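You operate a simulated robot arm through the tools that you are given. There is no shell and no other tool. Be economical: measure what you need, move in short steps, check, and stop when the job is done.

You are at the controls of a simulated robot arm. One attempt, no reset.

Task
Take the feed jar with the blue label and leave it on the blue sheet.

It is judged by the outcome, as a careful person would: the job done as asked, and still so three seconds after it is handed in. It fails if anything else is knocked over, pushed out of place, dropped, spilled or broken. Flat cloth is picked up by pressing the open fingertips on it (5 to 10 N) and closing them slowly along it; thin cloth reads only 2 to 8 mm in the jaws.

Robot
A 7-joint arm with a two-finger parallel gripper, fixed in place. Base frame: the origin is at the foot of the arm, x ahead of it, y to its left, z up; the work surface is at about z = 0. Readings come in cm, rad, newtons and seconds.
With the tool pointing down near the work surface it reaches from about 24 to 62 cm from the base axis. Its first joint turns from -1.152 to 1.152 rad. Payload 2.6 kg.
Tool frame: the origin (TCP) lies between the finger pads and is the grasp point; the fingertips stand 3 cm ahead of it; z points along the fingers, y is the line along which they close. Largest opening 9.4 cm; finger width 2.8, thickness 1; the body of the gripper, 5 by 9.6 cm, starts 5.5 cm behind the TCP.
Orientation is told as [roll, pitch, yaw] about the base's x, y, z axes, in that order, counted from this pose: with the fingers straight down and closing along the base's y, the tool's x points along the base's -x, its y along +y and its z along -z.

Tools
- The arm moves only by the tool step_arm. Its argument "rows" is a list of rows, each a list of 7 numbers: the shift along the tool's x, y, z in cm, then the turn, a rotation vector about the tool's x, y, z in rad, then the finger opening in cm, from 0 to 9.4. In form: [[x, y, z, ax, ay, az, fingers], ...]. A call has 1 to 12 rows; each row is the pose to reach, as a shift and turn from the pose commanded when the call began, along the tool's axes at that moment. A row lasts 0.2 s, in which the tool goes at most 5 cm and 0.15 rad; a call with a longer step from one row to the next is refused whole, and so is a gripper value outside its range. A pose out of reach is approached as far as the arm can. The call stops where the force on the tool passes 40 N (or 10 N more than at its start, if that is more) or the arm is blocked; 0.2 s more then pass. Each finger travels about 7.2 cm/s and halts on what it meets, pressing with about 38 N; the grip force reading is that of the motor and also rises with nothing between the fingers. The clock runs only during rows and for 0.2 s after the last one: add rows that repeat a pose to give the fingers time. The reply holds the time, the measured pose of the TCP, the force on the tool along the base axes, the opening and the grip force, in the units named above and with some noise.
- Cameras (640 x 400 px; columns grow to the right, rows downward): "scene" is fixed at [3.46, 43.82, 55.17]; the picture's right is [-0.75, -0.66, 0.00], its down [-0.45, 0.51, -0.73] and it looks along [0.48, -0.55, -0.68] (base axes); focal length 251 px, centre (320, 200). "wrist" rides on the gripper at [-3.7, 0, -5.8] in the tool frame; the picture's right is [0.00, -1.00, 0.00], its down [0.97, 0.00, -0.24] and it looks along [0.24, 0.00, 0.97] (tool axes); focal length 218 px, centre (320, 200). There is no depth. A picture from a camera that has moved, and an enlarged one, comes with that camera's place and axes in the base frame and with its lens.
- capture(camera): a new picture of that camera. The clock stands still meanwhile.
- zoom(camera, box): a new picture of the part [left, top, right, bottom] of that camera's present view, enlarged. The clock stands still meanwhile.
- sign_off(): hands the job in; it is judged then, once.

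Go step by step. Nothing tells you positions but the pictures and the camera data: compare them with the known pose of the tool, close in by small moves and look again before you grip or let go. The budget is 90 turns and 38 pictures, counting those below and the enlarged ones. Unless the task says otherwise, let go and move clear before handing in, and close with one line.

The tools are called after ">>>" as name(argument=value, ...) on one line, values as JSON. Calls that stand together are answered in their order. step_arm: Moves the arm, as the interface text tells. Its arguments: {"type":"object","properties":{"rows":{"type":"array","items":{"type":"array","items":{"type":"number"}}}},"required":["rows"]} The other tools are called the same way: capture (camera) takes a picture; zoom (camera, box) takes an enlarged picture of a part of a camera's view; sign_off () hands the job in.

At the start:

```text
clock: 0.0
eef_pos: [43.0, -12.16, 30.3]
ee_rot: [0.0, 0.0, 0.0]
wrist_force: [-0.7, 0.8, 0.8]
grip_width: 9.4
grip_force: 0.0
```

scene: 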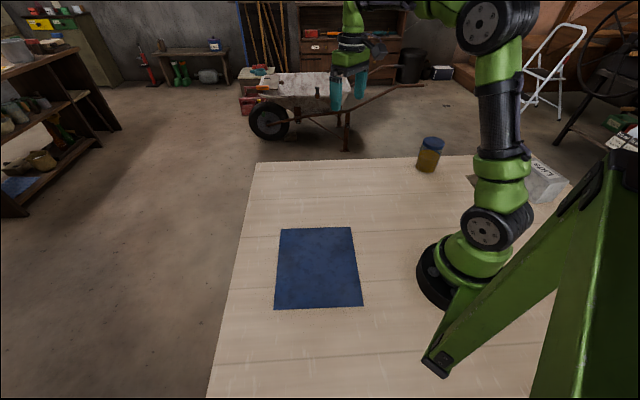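
wrist: 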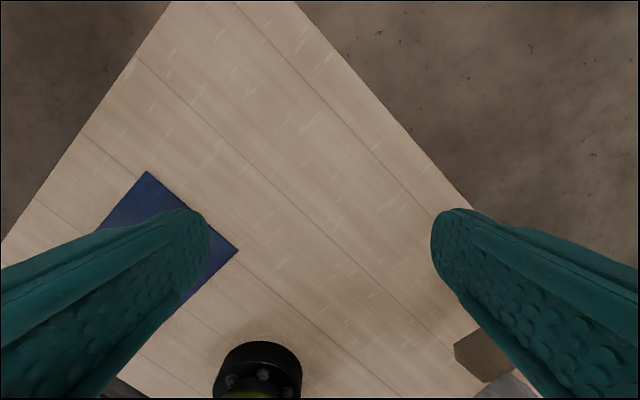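

I see a blue sheet on the board, a jar with a blue top, and a box near the base. I'll enlarge the view to identify the right jar.

>>> zoom(camera="scene", box=[380, 110, 580, 235])

>>> zoom(camera="scene", box=[220, 140, 480, 320])

```text
3.20 times, centred on (480, 172) of scene
camera zoom: at [3.46, 43.82, 55.17], right [-0.75, -0.66, 0.0], down [-0.45, 0.51, -0.73], along [0.48, -0.55, -0.68], focal length 803 px, centre (-192, 288)
```

zoom: 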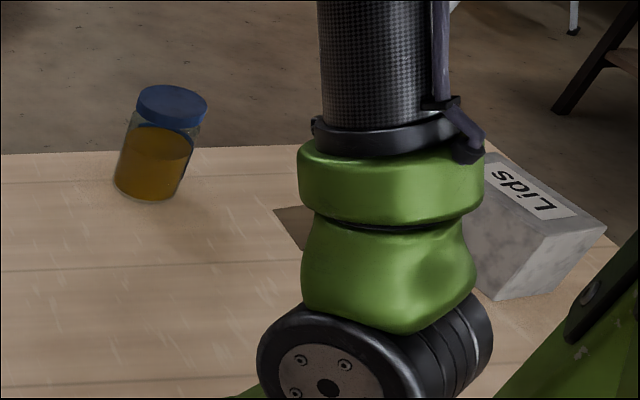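

```text
2.22 times, centred on (350, 230) of scene
camera zoom: at [3.46, 43.82, 55.17], right [-0.75, -0.66, 0.0], down [-0.45, 0.51, -0.73], along [0.48, -0.55, -0.68], focal length 558 px, centre (253, 133)
```

zoom: 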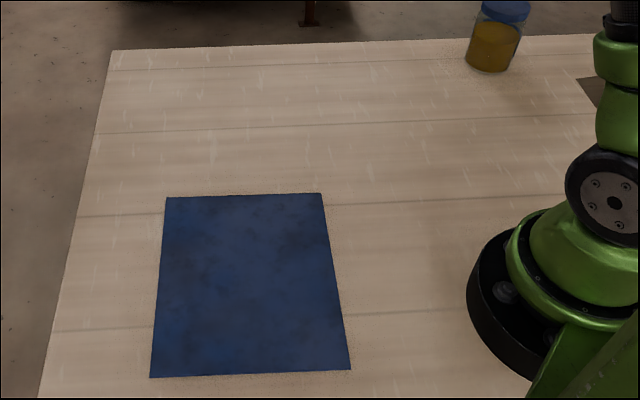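

The jar stands near (23, -40), and the label isn't visible from here. Next I move the wrist camera that way, staying high, to look for a label and for other jars.

>>> step_arm(rows=[[2, -2, 0, 0, 0, 0, 9.4], [4, -4, 0, 0, 0, 0, 9.4], [6, -6, 0, 0, 0, 0, 9.4], [8, -8, 0, 0, 0, 0, 9.4], [10, -10, 0, 0, 0, 0, 9.4], [10, -12, 0, 0, 0, 0, 9.4], [10, -12, 0, 0, 0, 0, 9.4]])

>>> capture(camera="wrist")

>>> capture(camera="scene")

```text
clock: 1.6
eef_pos: [32.93, -24.09, 30.2]
ee_rot: [0.002, -0.001, 0.0]
wrist_force: [0.1, -0.5, -0.3]
grip_width: 9.4
grip_force: 0.1
```

```text
33 pictures are left
camera wrist: at [36.72, -24.1, 36.01], right [0.0, -1.0, 0.0], down [-0.97, 0.0, 0.24], along [-0.24, 0.0, -0.97], focal length 218 px, centre (320, 200)
```

wrist: 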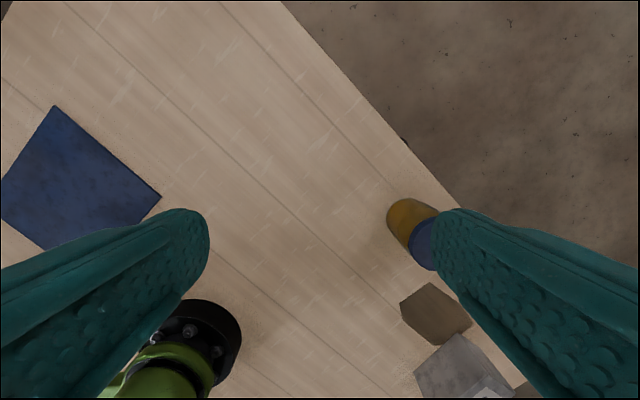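

```text
32 pictures are left
```

scene: 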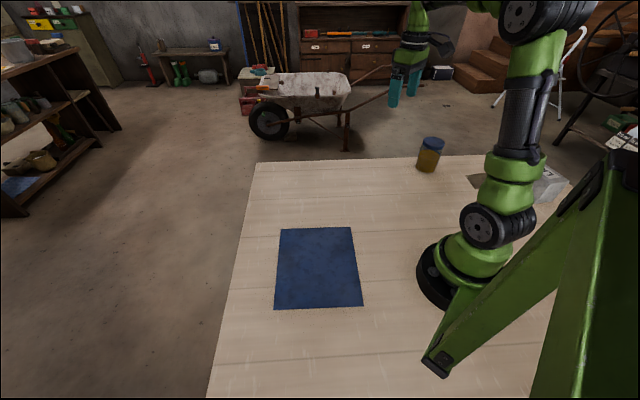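

The jar and a brown hexagonal shape beside the Lids box are visible. I'll enlarge them.

>>> zoom(camera="wrist", box=[360, 180, 540, 400])

>>> zoom(camera="scene", box=[410, 130, 590, 220])

```text
1.82 times, centred on (450, 290) of wrist
camera zoom: at [36.72, -24.1, 36.01], right [0.0, -1.0, 0.0], down [-0.97, 0.0, 0.24], along [-0.24, 0.0, -0.97], focal length 397 px, centre (84, 36)
```

zoom: 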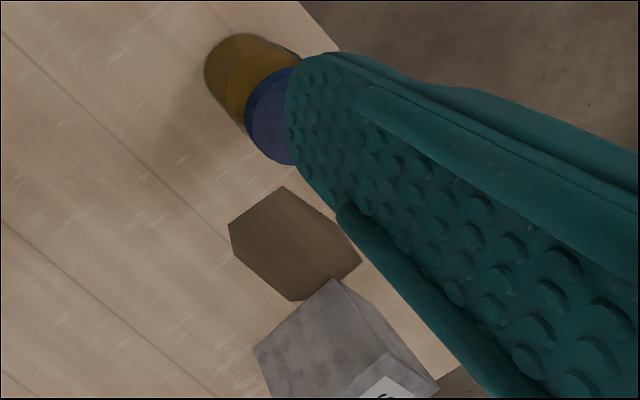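

```text
3.56 times, centred on (500, 175) of scene
camera zoom: at [3.46, 43.82, 55.17], right [-0.75, -0.66, 0.0], down [-0.45, 0.51, -0.73], along [0.48, -0.55, -0.68], focal length 892 px, centre (-320, 289)
```

zoom: 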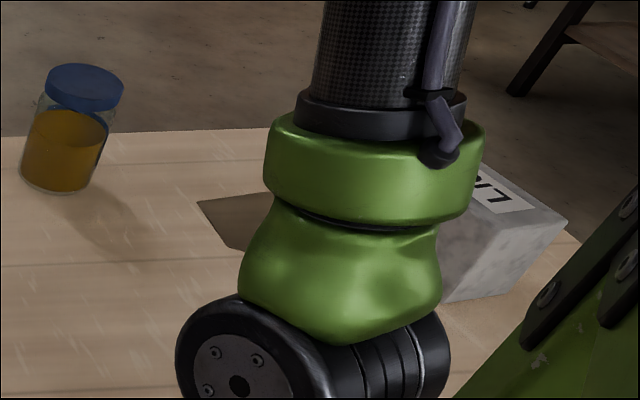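

The hexagon seems flat, perhaps a mat or shadow. I'll swing over to the jar with the tool yawed radially, so the camera sees its far side and beyond.

>>> step_arm(rows=[[0.5, -2, 0, 0, 0, 0.13, 9.4], [1, -4, 0, 0, 0, 0.26, 9.4], [1.5, -6, 0, 0, 0, 0.39, 9.4], [2, -8, 0, 0, 0, 0.52, 9.4], [2.5, -10, 0, 0, 0, 0.65, 9.4], [3, -12, 0, 0, 0, 0.78, 9.4], [3.5, -14, 0, 0, 0, 0.91, 9.4], [4, -16, 0, 0, 0, 1.04, 9.4], [4, -16, 0, 0, 0, 1.04, 9.4]])

>>> capture(camera="wrist")

>>> capture(camera="scene")

```text
clock: 3.6
eef_pos: [28.76, -40.36, 30.28]
ee_rot: [-0.001, 0.0, -1.041]
wrist_force: [-0.1, 0.3, 0.2]
grip_width: 9.38
grip_force: 0.1
```

```text
29 pictures are left
camera wrist: at [30.68, -43.47, 36.18], right [-0.86, -0.5, 0.0], down [-0.49, 0.84, 0.24], along [-0.12, 0.21, -0.97], focal length 218 px, centre (320, 200)
```

wrist: 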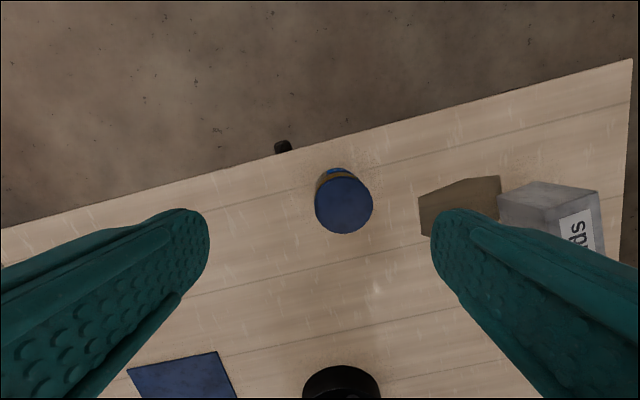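

```text
28 pictures are left
```

scene: 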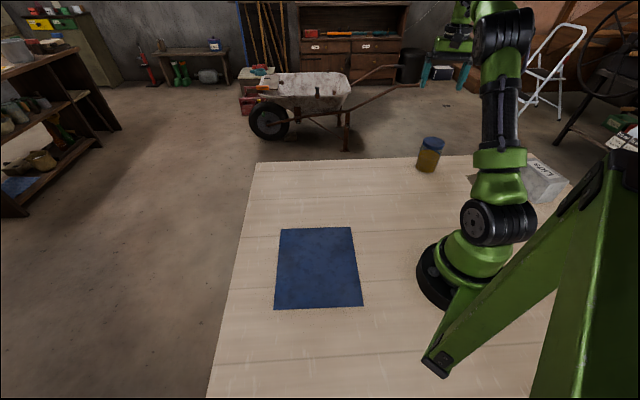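

A blue patch shows on the jar's far side, and a small dark thing sits beyond the edge of the board. I'll enlarge both.

>>> zoom(camera="wrist", box=[260, 130, 400, 245])

>>> zoom(camera="wrist", box=[400, 100, 640, 260])

```text
3.48 times, centred on (330, 188) of wrist
camera zoom: at [30.68, -43.47, 36.18], right [-0.86, -0.5, 0.0], down [-0.49, 0.84, 0.24], along [-0.12, 0.21, -0.97], focal length 759 px, centre (285, 244)
```

zoom: 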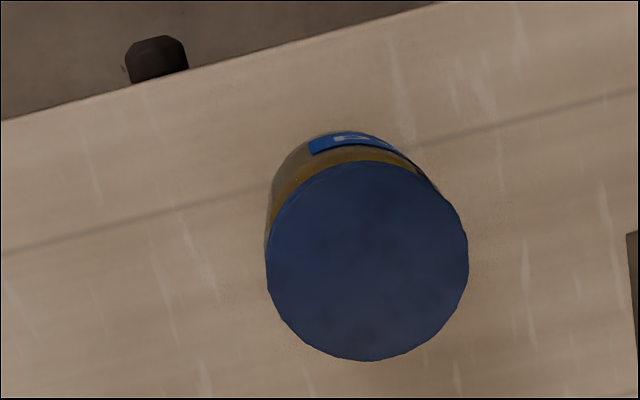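

```text
2.50 times, centred on (520, 180) of wrist
camera zoom: at [30.68, -43.47, 36.18], right [-0.86, -0.5, 0.0], down [-0.49, 0.84, 0.24], along [-0.12, 0.21, -0.97], focal length 546 px, centre (-180, 250)
```

zoom: 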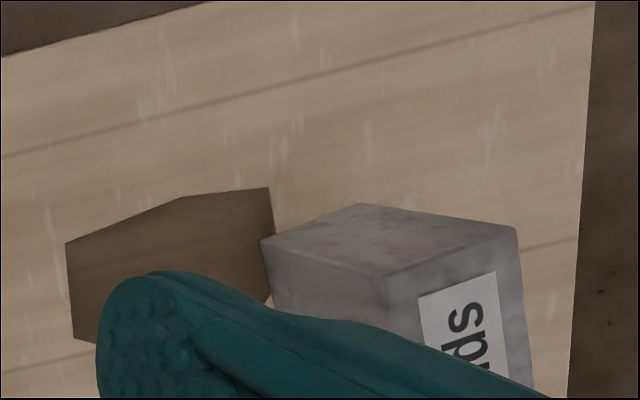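

The jar does carry a blue label, and it's the only jar. I place it near (24.6, -39.3), about 11 cm tall and 7 cm wide. I'll move above it, staying clear of the lid, and check.

>>> step_arm(rows=[[1, -1, 2, 0, 0, 0, 9.4], [2, -2, 5, 0, 0, 0, 9.4], [2.9, -3, 8, 0, 0, 0, 9.4], [2.9, -3, 11, 0, 0, 0, 9.4], [2.9, -3, 13, 0, 0, 0, 9.4], [2.9, -3, 13, 0, 0, 0, 9.4]])

>>> capture(camera="wrist")

>>> zoom(camera="scene", box=[370, 80, 530, 200])

```text
clock: 5.0
eef_pos: [24.75, -39.41, 17.39]
ee_rot: [-0.001, 0.001, -1.04]
wrist_force: [0.1, -0.5, -1.2]
grip_width: 9.39
grip_force: 0.0
```

```text
25 pictures are left
camera wrist: at [26.67, -42.51, 23.19], right [-0.86, -0.51, 0.0], down [-0.49, 0.84, 0.24], along [-0.12, 0.21, -0.97], focal length 218 px, centre (320, 200)
```

wrist: 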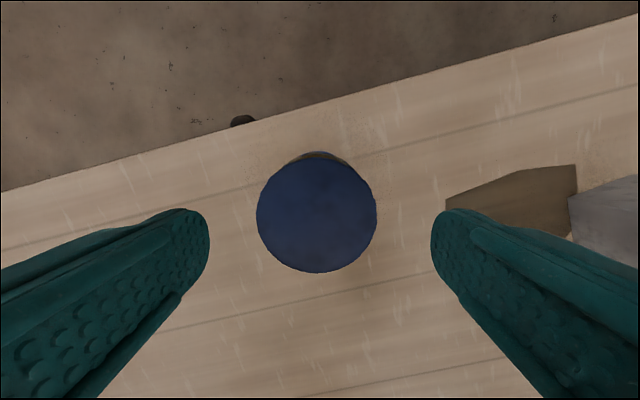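

```text
3.33 times, centred on (450, 140) of scene
camera zoom: at [3.46, 43.82, 55.17], right [-0.75, -0.66, 0.0], down [-0.45, 0.51, -0.73], along [0.48, -0.55, -0.68], focal length 836 px, centre (-113, 400)
```

zoom: 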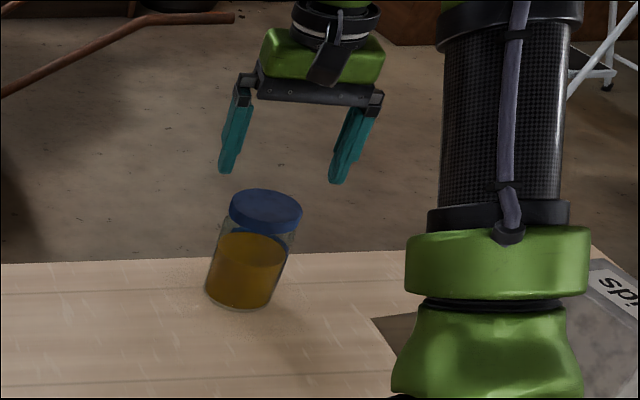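

The jar is centred between the fingers to within a few millimetres. I shift slightly toward the base and descend to about TCP 6.5, so the palm clears the lid.

>>> step_arm(rows=[[0.45, 0.15, 0, 0, 0, 0, 9.4], [0.45, 0.15, 2, 0, 0, 0, 9.4], [0.45, 0.15, 4, 0, 0, 0, 9.4], [0.45, 0.15, 6, 0, 0, 0, 9.4], [0.45, 0.15, 6, 0, 0, 0, 9.4]])

>>> capture(camera="wrist")

>>> zoom(camera="scene", box=[370, 80, 530, 200])

```text
clock: 6.2
eef_pos: [24.83, -38.86, 11.27]
ee_rot: [0.0, 0.001, -1.04]
wrist_force: [0.3, -0.4, 0.0]
grip_width: 9.4
grip_force: 0.0
```

```text
23 pictures are left
camera wrist: at [26.76, -41.97, 17.12], right [-0.86, -0.51, 0.0], down [-0.49, 0.84, 0.24], along [-0.12, 0.21, -0.97], focal length 218 px, centre (320, 200)
```

wrist: 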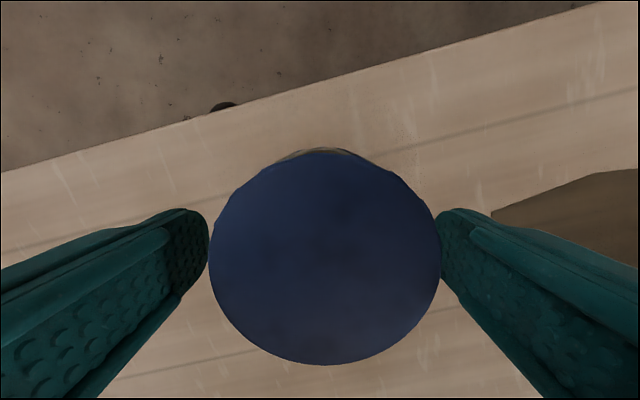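

```text
3.33 times, centred on (450, 140) of scene
camera zoom: at [3.46, 43.82, 55.17], right [-0.75, -0.66, 0.0], down [-0.45, 0.51, -0.73], along [0.48, -0.55, -0.68], focal length 836 px, centre (-113, 400)
```

zoom: 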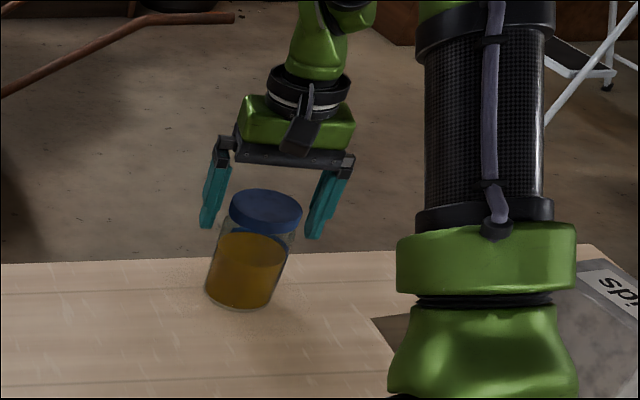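

The lid sits between the fingertips with clearance on both sides. I continue down slowly to about 6.7.

>>> step_arm(rows=[[-0.3, -0.05, 0.5, 0, 0, 0, 9.4], [-0.3, -0.05, 1.5, 0, 0, 0, 9.4], [-0.3, -0.05, 2.5, 0, 0, 0, 9.4], [-0.3, -0.05, 3.5, 0, 0, 0, 9.4], [-0.3, -0.05, 4.5, 0, 0, 0, 9.4], [-0.3, -0.05, 4.5, 0, 0, 0, 9.4]])

>>> zoom(camera="scene", box=[390, 110, 490, 190])

```text
clock: 7.6
eef_pos: [24.92, -39.05, 6.86]
ee_rot: [0.0, 0.0, -1.042]
wrist_force: [-0.1, 0.3, 0.4]
grip_width: 9.43
grip_force: 0.0
```

```text
5.00 times, centred on (440, 150) of scene
camera zoom: at [3.46, 43.82, 55.17], right [-0.75, -0.66, 0.0], down [-0.45, 0.51, -0.73], along [0.48, -0.55, -0.68], focal length 1254 px, centre (-280, 450)
```

zoom: 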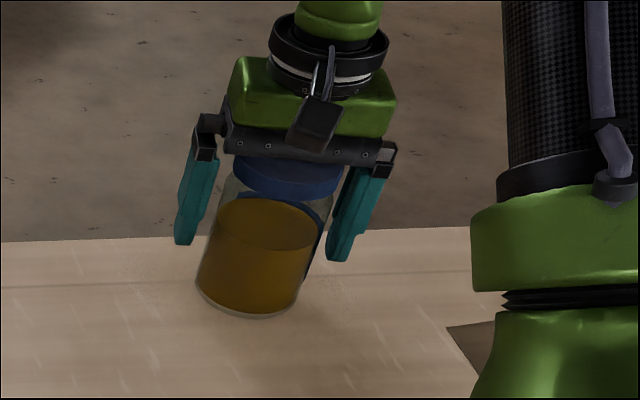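

The fingers straddle the jar body, with the palm just above the lid. I close slowly.

>>> step_arm(rows=[[0, 0, 0, 0, 0, 0, 8.4], [0, 0, 0, 0, 0, 0, 7.6], [0, 0, 0, 0, 0, 0, 7.0], [0, 0, 0, 0, 0, 0, 6.5], [0, 0, 0, 0, 0, 0, 6.0], [0, 0, 0, 0, 0, 0, 6.0], [0, 0, 0, 0, 0, 0, 6.0]])

```text
clock: 9.2
eef_pos: [24.91, -38.97, 6.66]
ee_rot: [-0.001, -0.001, -1.041]
wrist_force: [-1.4, -0.5, -0.5]
grip_width: 7.13
grip_force: 38.3
```

It grips at 7.1 cm. I lift a little and check that the jar comes with its lid.

>>> step_arm(rows=[[0, 0, -0.5, 0, 0, 0, 5.5], [0, 0, -1.2, 0, 0, 0, 5.5], [0, 0, -2, 0, 0, 0, 5.5], [0, 0, -3, 0, 0, 0, 5.5], [0, 0, -3, 0, 0, 0, 5.5]])

>>> zoom(camera="scene", box=[390, 110, 490, 190])

```text
clock: 10.4
eef_pos: [25.06, -39.02, 9.93]
ee_rot: [0.001, -0.002, -1.038]
wrist_force: [-0.2, 0.7, -2.5]
grip_width: 7.1
grip_force: 38.1
```

```text
5.00 times, centred on (440, 150) of scene
camera zoom: at [3.46, 43.82, 55.17], right [-0.75, -0.66, 0.0], down [-0.45, 0.51, -0.73], along [0.48, -0.55, -0.68], focal length 1254 px, centre (-280, 450)
```

zoom: 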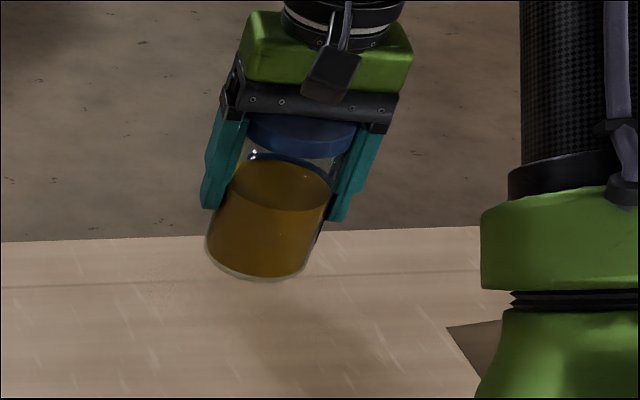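

The jar is lifted cleanly with its lid on. I raise it and start carrying it round in front of the base, keeping it upright.

>>> step_arm(rows=[[0, 0, -1.5, 0, 0, 0, 5.5], [0, 0, -3.5, 0, 0, 0, 5.5], [0, 0, -5.5, 0, 0, 0, 5.5], [0.8, 2.3, -7, 0, 0, -0.06, 5.5], [1.9, 5, -8, 0, 0, -0.13, 5.5], [3.1, 8, -8, 0, 0, -0.2, 5.5], [4.3, 11, -8, 0, 0, -0.27, 5.5], [5.5, 14, -8, 0, 0, -0.34, 5.5], [6.7, 17, -8, 0, 0, -0.4, 5.5], [7.8, 20, -8, 0, 0, -0.46, 5.5], [8.8, 22.5, -8, 0, 0, -0.5, 5.5], [8.8, 22.5, -8, 0, 0, -0.5, 5.5]])

```text
clock: 13.0
eef_pos: [39.76, -20.1, 17.83]
ee_rot: [0.001, 0.0, -0.54]
wrist_force: [0.0, -0.3, -3.3]
grip_width: 7.12
grip_force: 38.3
```

The jar is still held. I carry on across the front.

>>> step_arm(rows=[[1, 1.9, 0, 0, 0, -0.05, 5.5], [2.3, 4.4, 0, 0, 0, -0.12, 5.5], [3.7, 7, 0, 0, 0, -0.19, 5.5], [5.1, 9.7, 0, 0, 0, -0.26, 5.5], [6.5, 12.4, 0, 0, 0, -0.33, 5.5], [7.9, 15, 0, 0, 0, -0.4, 5.5], [9.3, 17.6, 0, 0, 0, -0.47, 5.5], [10.3, 19.6, 0, 0, 0, -0.54, 5.5], [10.3, 19.6, 0, 0, 0, -0.54, 5.5]])

>>> capture(camera="scene")

```text
clock: 15.0
eef_pos: [41.06, 1.86, 17.99]
ee_rot: [0.0, 0.0, 0.0]
wrist_force: [-0.7, 0.2, -2.6]
grip_width: 7.14
grip_force: 38.3
```

```text
19 pictures are left
```

scene: 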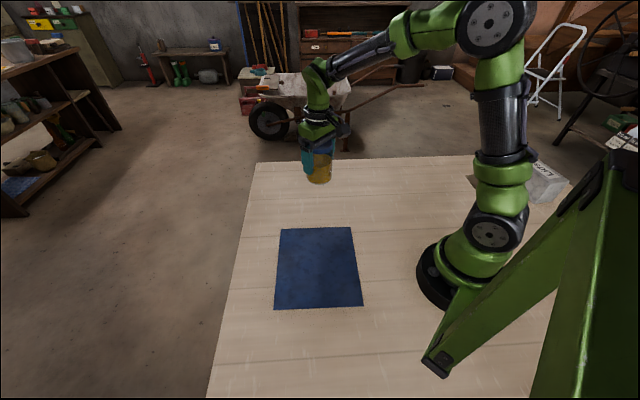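

The sheet's centre is near (27.5, 17.2). I move above it with the jar still high.

>>> step_arm(rows=[[1, 1.5, 0, 0, 0, -0.05, 5.5], [2.5, 3.5, 0, 0, 0, -0.12, 5.5], [4.5, 5.8, 0, 0, 0, -0.2, 5.5], [6.5, 8, 0, 0, 0, -0.28, 5.5], [8.5, 10.5, 0, 0, 0, -0.36, 5.5], [10.5, 13, 0, 0, 0, -0.43, 5.5], [12, 14.5, 0, 0, 0, -0.5, 5.5], [12.8, 15.3, 0, 0, 0, -0.5, 5.5], [12.8, 15.3, 0, 0, 0, -0.5, 5.5]])

>>> capture(camera="scene")

>>> capture(camera="wrist")

```text
clock: 17.0
eef_pos: [28.3, 17.33, 17.83]
ee_rot: [-0.001, 0.0, 0.5]
wrist_force: [1.0, 1.0, -3.5]
grip_width: 7.1
grip_force: 38.2
```

```text
18 pictures are left
```

scene: 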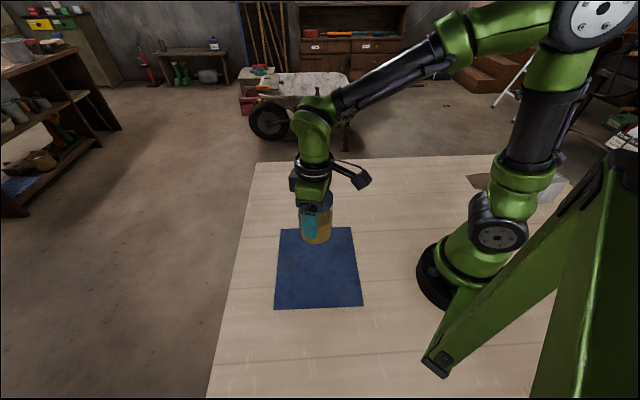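

```text
17 pictures are left
camera wrist: at [31.47, 19.12, 23.69], right [0.48, -0.88, 0.0], down [-0.85, -0.47, 0.24], along [-0.21, -0.12, -0.97], focal length 218 px, centre (320, 200)
```

wrist: 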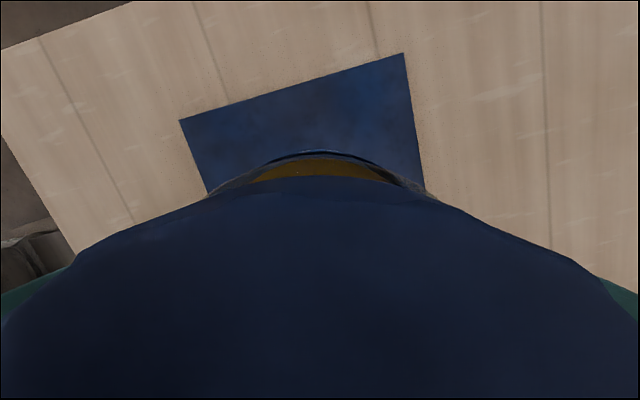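

The jar is over the sheet. I lower it to about 1.5 cm above the sheet.

>>> step_arm(rows=[[0, 0, 1, 0, 0, 0, 5.5], [0, 0, 2.5, 0, 0, 0, 5.5], [0, 0, 4, 0, 0, 0, 5.5], [0, 0, 5.5, 0, 0, 0, 5.5], [0, 0, 7, 0, 0, 0, 5.5], [0, 0, 8.5, 0, 0, 0, 5.5], [0, 0, 9.5, 0, 0, 0, 5.5], [0, 0, 9.5, 0, 0, 0, 5.5]])

>>> zoom(camera="scene", box=[260, 190, 380, 320])

```text
clock: 18.8
eef_pos: [28.25, 17.34, 8.42]
ee_rot: [0.0, 0.0, 0.499]
wrist_force: [0.3, 0.2, -2.4]
grip_width: 7.1
grip_force: 38.3
```

```text
3.08 times, centred on (320, 255) of scene
camera zoom: at [3.46, 43.82, 55.17], right [-0.75, -0.66, 0.0], down [-0.45, 0.51, -0.73], along [0.48, -0.55, -0.68], focal length 772 px, centre (320, 31)
```

zoom: 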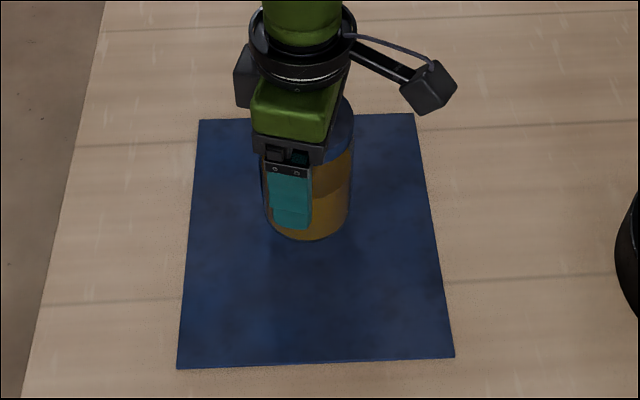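

It's well over the middle of the sheet. I lower it in small steps until the force shows contact.

>>> step_arm(rows=[[0, 0, 0.4, 0, 0, 0, 5.5], [0, 0, 0.8, 0, 0, 0, 5.5], [0, 0, 1.1, 0, 0, 0, 5.5], [0, 0, 1.35, 0, 0, 0, 5.5], [0, 0, 1.35, 0, 0, 0, 5.5]])

```text
clock: 19.8
eef_pos: [28.41, 17.42, 7.16]
ee_rot: [-0.001, -0.003, 0.495]
wrist_force: [-4.2, -1.9, 8.5]
grip_width: 7.13
grip_force: 38.2
stopped in row 5: the force on the tool passed its limit (the readings are from after the stop); the commanded pose is now the measured one
```

There is contact at about 7.1. I look before letting go.

>>> zoom(camera="scene", box=[280, 190, 370, 280])

```text
4.44 times, centred on (325, 235) of scene
camera zoom: at [3.45, 43.82, 55.17], right [-0.75, -0.66, 0.0], down [-0.45, 0.51, -0.73], along [0.48, -0.55, -0.68], focal length 1115 px, centre (298, 44)
```

zoom: 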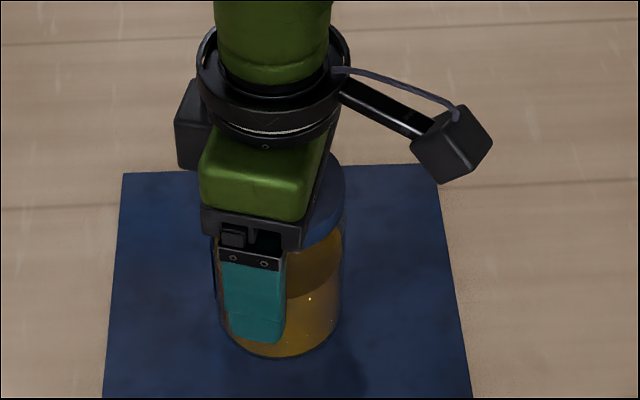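

The jar stands on the sheet, upright. I open the fingers slowly.

>>> step_arm(rows=[[0, 0, 0, 0, 0, 0, 7.2], [0, 0, 0, 0, 0, 0, 7.5], [0, 0, 0, 0, 0, 0, 8.0], [0, 0, 0, 0, 0, 0, 8.7], [0, 0, 0, 0, 0, 0, 9.4], [0, 0, 0, 0, 0, 0, 9.4]])

>>> capture(camera="wrist")

>>> zoom(camera="scene", box=[280, 190, 370, 280])

```text
clock: 21.2
eef_pos: [28.43, 17.34, 7.24]
ee_rot: [-0.001, -0.003, 0.498]
wrist_force: [0.3, -0.7, 0.3]
grip_width: 9.38
grip_force: 0.0
```

```text
14 pictures are left
camera wrist: at [31.67, 19.13, 13.03], right [0.48, -0.88, 0.0], down [-0.85, -0.46, 0.24], along [-0.21, -0.11, -0.97], focal length 218 px, centre (320, 200)
```

wrist: 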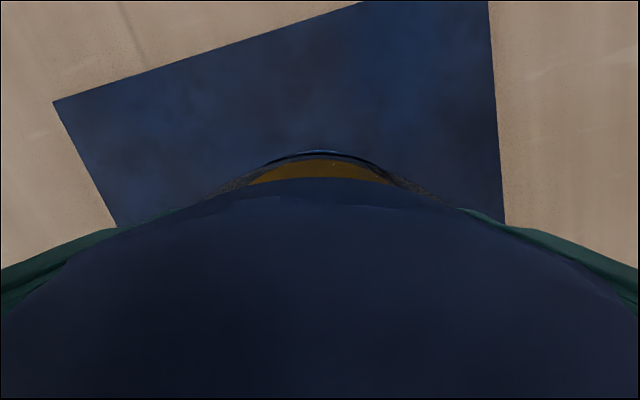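

```text
4.44 times, centred on (325, 235) of scene
camera zoom: at [3.46, 43.82, 55.17], right [-0.75, -0.66, 0.0], down [-0.45, 0.51, -0.73], along [0.48, -0.55, -0.68], focal length 1115 px, centre (298, 44)
```

zoom: 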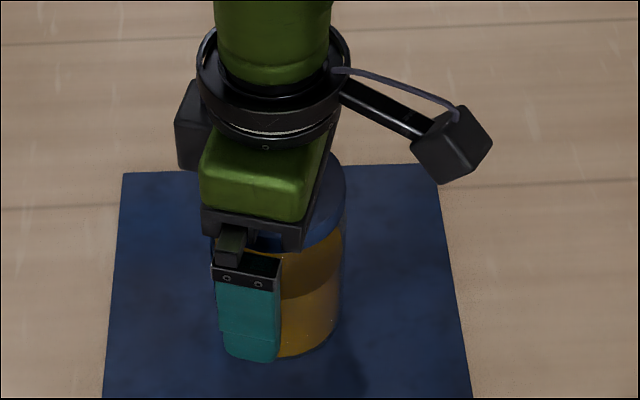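

The fingers are open and the jar stands free, so I rise straight up.

>>> step_arm(rows=[[0, 0, -0.7, 0, 0, 0, 9.4], [0, 0, -2, 0, 0, 0, 9.4], [0, 0, -4, 0, 0, 0, 9.4], [0, 0, -6.5, 0, 0, 0, 9.4], [0, 0, -9, 0, 0, 0, 9.4], [0, 0, -12, 0, 0, 0, 9.4], [0, 0, -15, 0, 0, 0, 9.4], [0, 0, -15, 0, 0, 0, 9.4]])

>>> capture(camera="scene")

>>> capture(camera="wrist")

```text
clock: 23.0
eef_pos: [28.29, 17.37, 22.31]
ee_rot: [-0.001, -0.003, 0.498]
wrist_force: [-0.2, -0.7, 0.8]
grip_width: 9.39
grip_force: 0.0
```

```text
12 pictures are left
```

scene: 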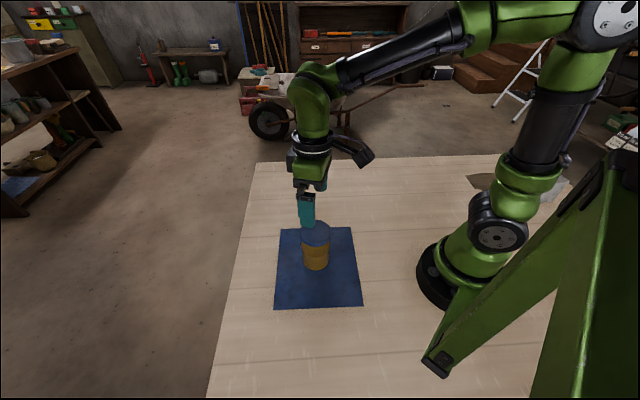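

```text
11 pictures are left
camera wrist: at [31.71, 19.05, 28.08], right [0.48, -0.88, 0.0], down [-0.85, -0.46, 0.24], along [-0.21, -0.11, -0.97], focal length 218 px, centre (320, 200)
```

wrist: 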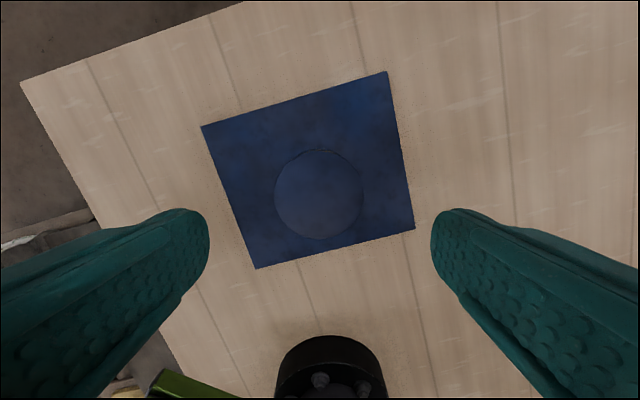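

The jar stands upright with its lid on, near the middle of the blue sheet. The arm is clear, so I hand in.

>>> sign_off()

```text
The job is handed in.
```

The feed jar with the blue label is standing upright, lid on, near the middle of the blue sheet, and I saw nothing else disturbed.
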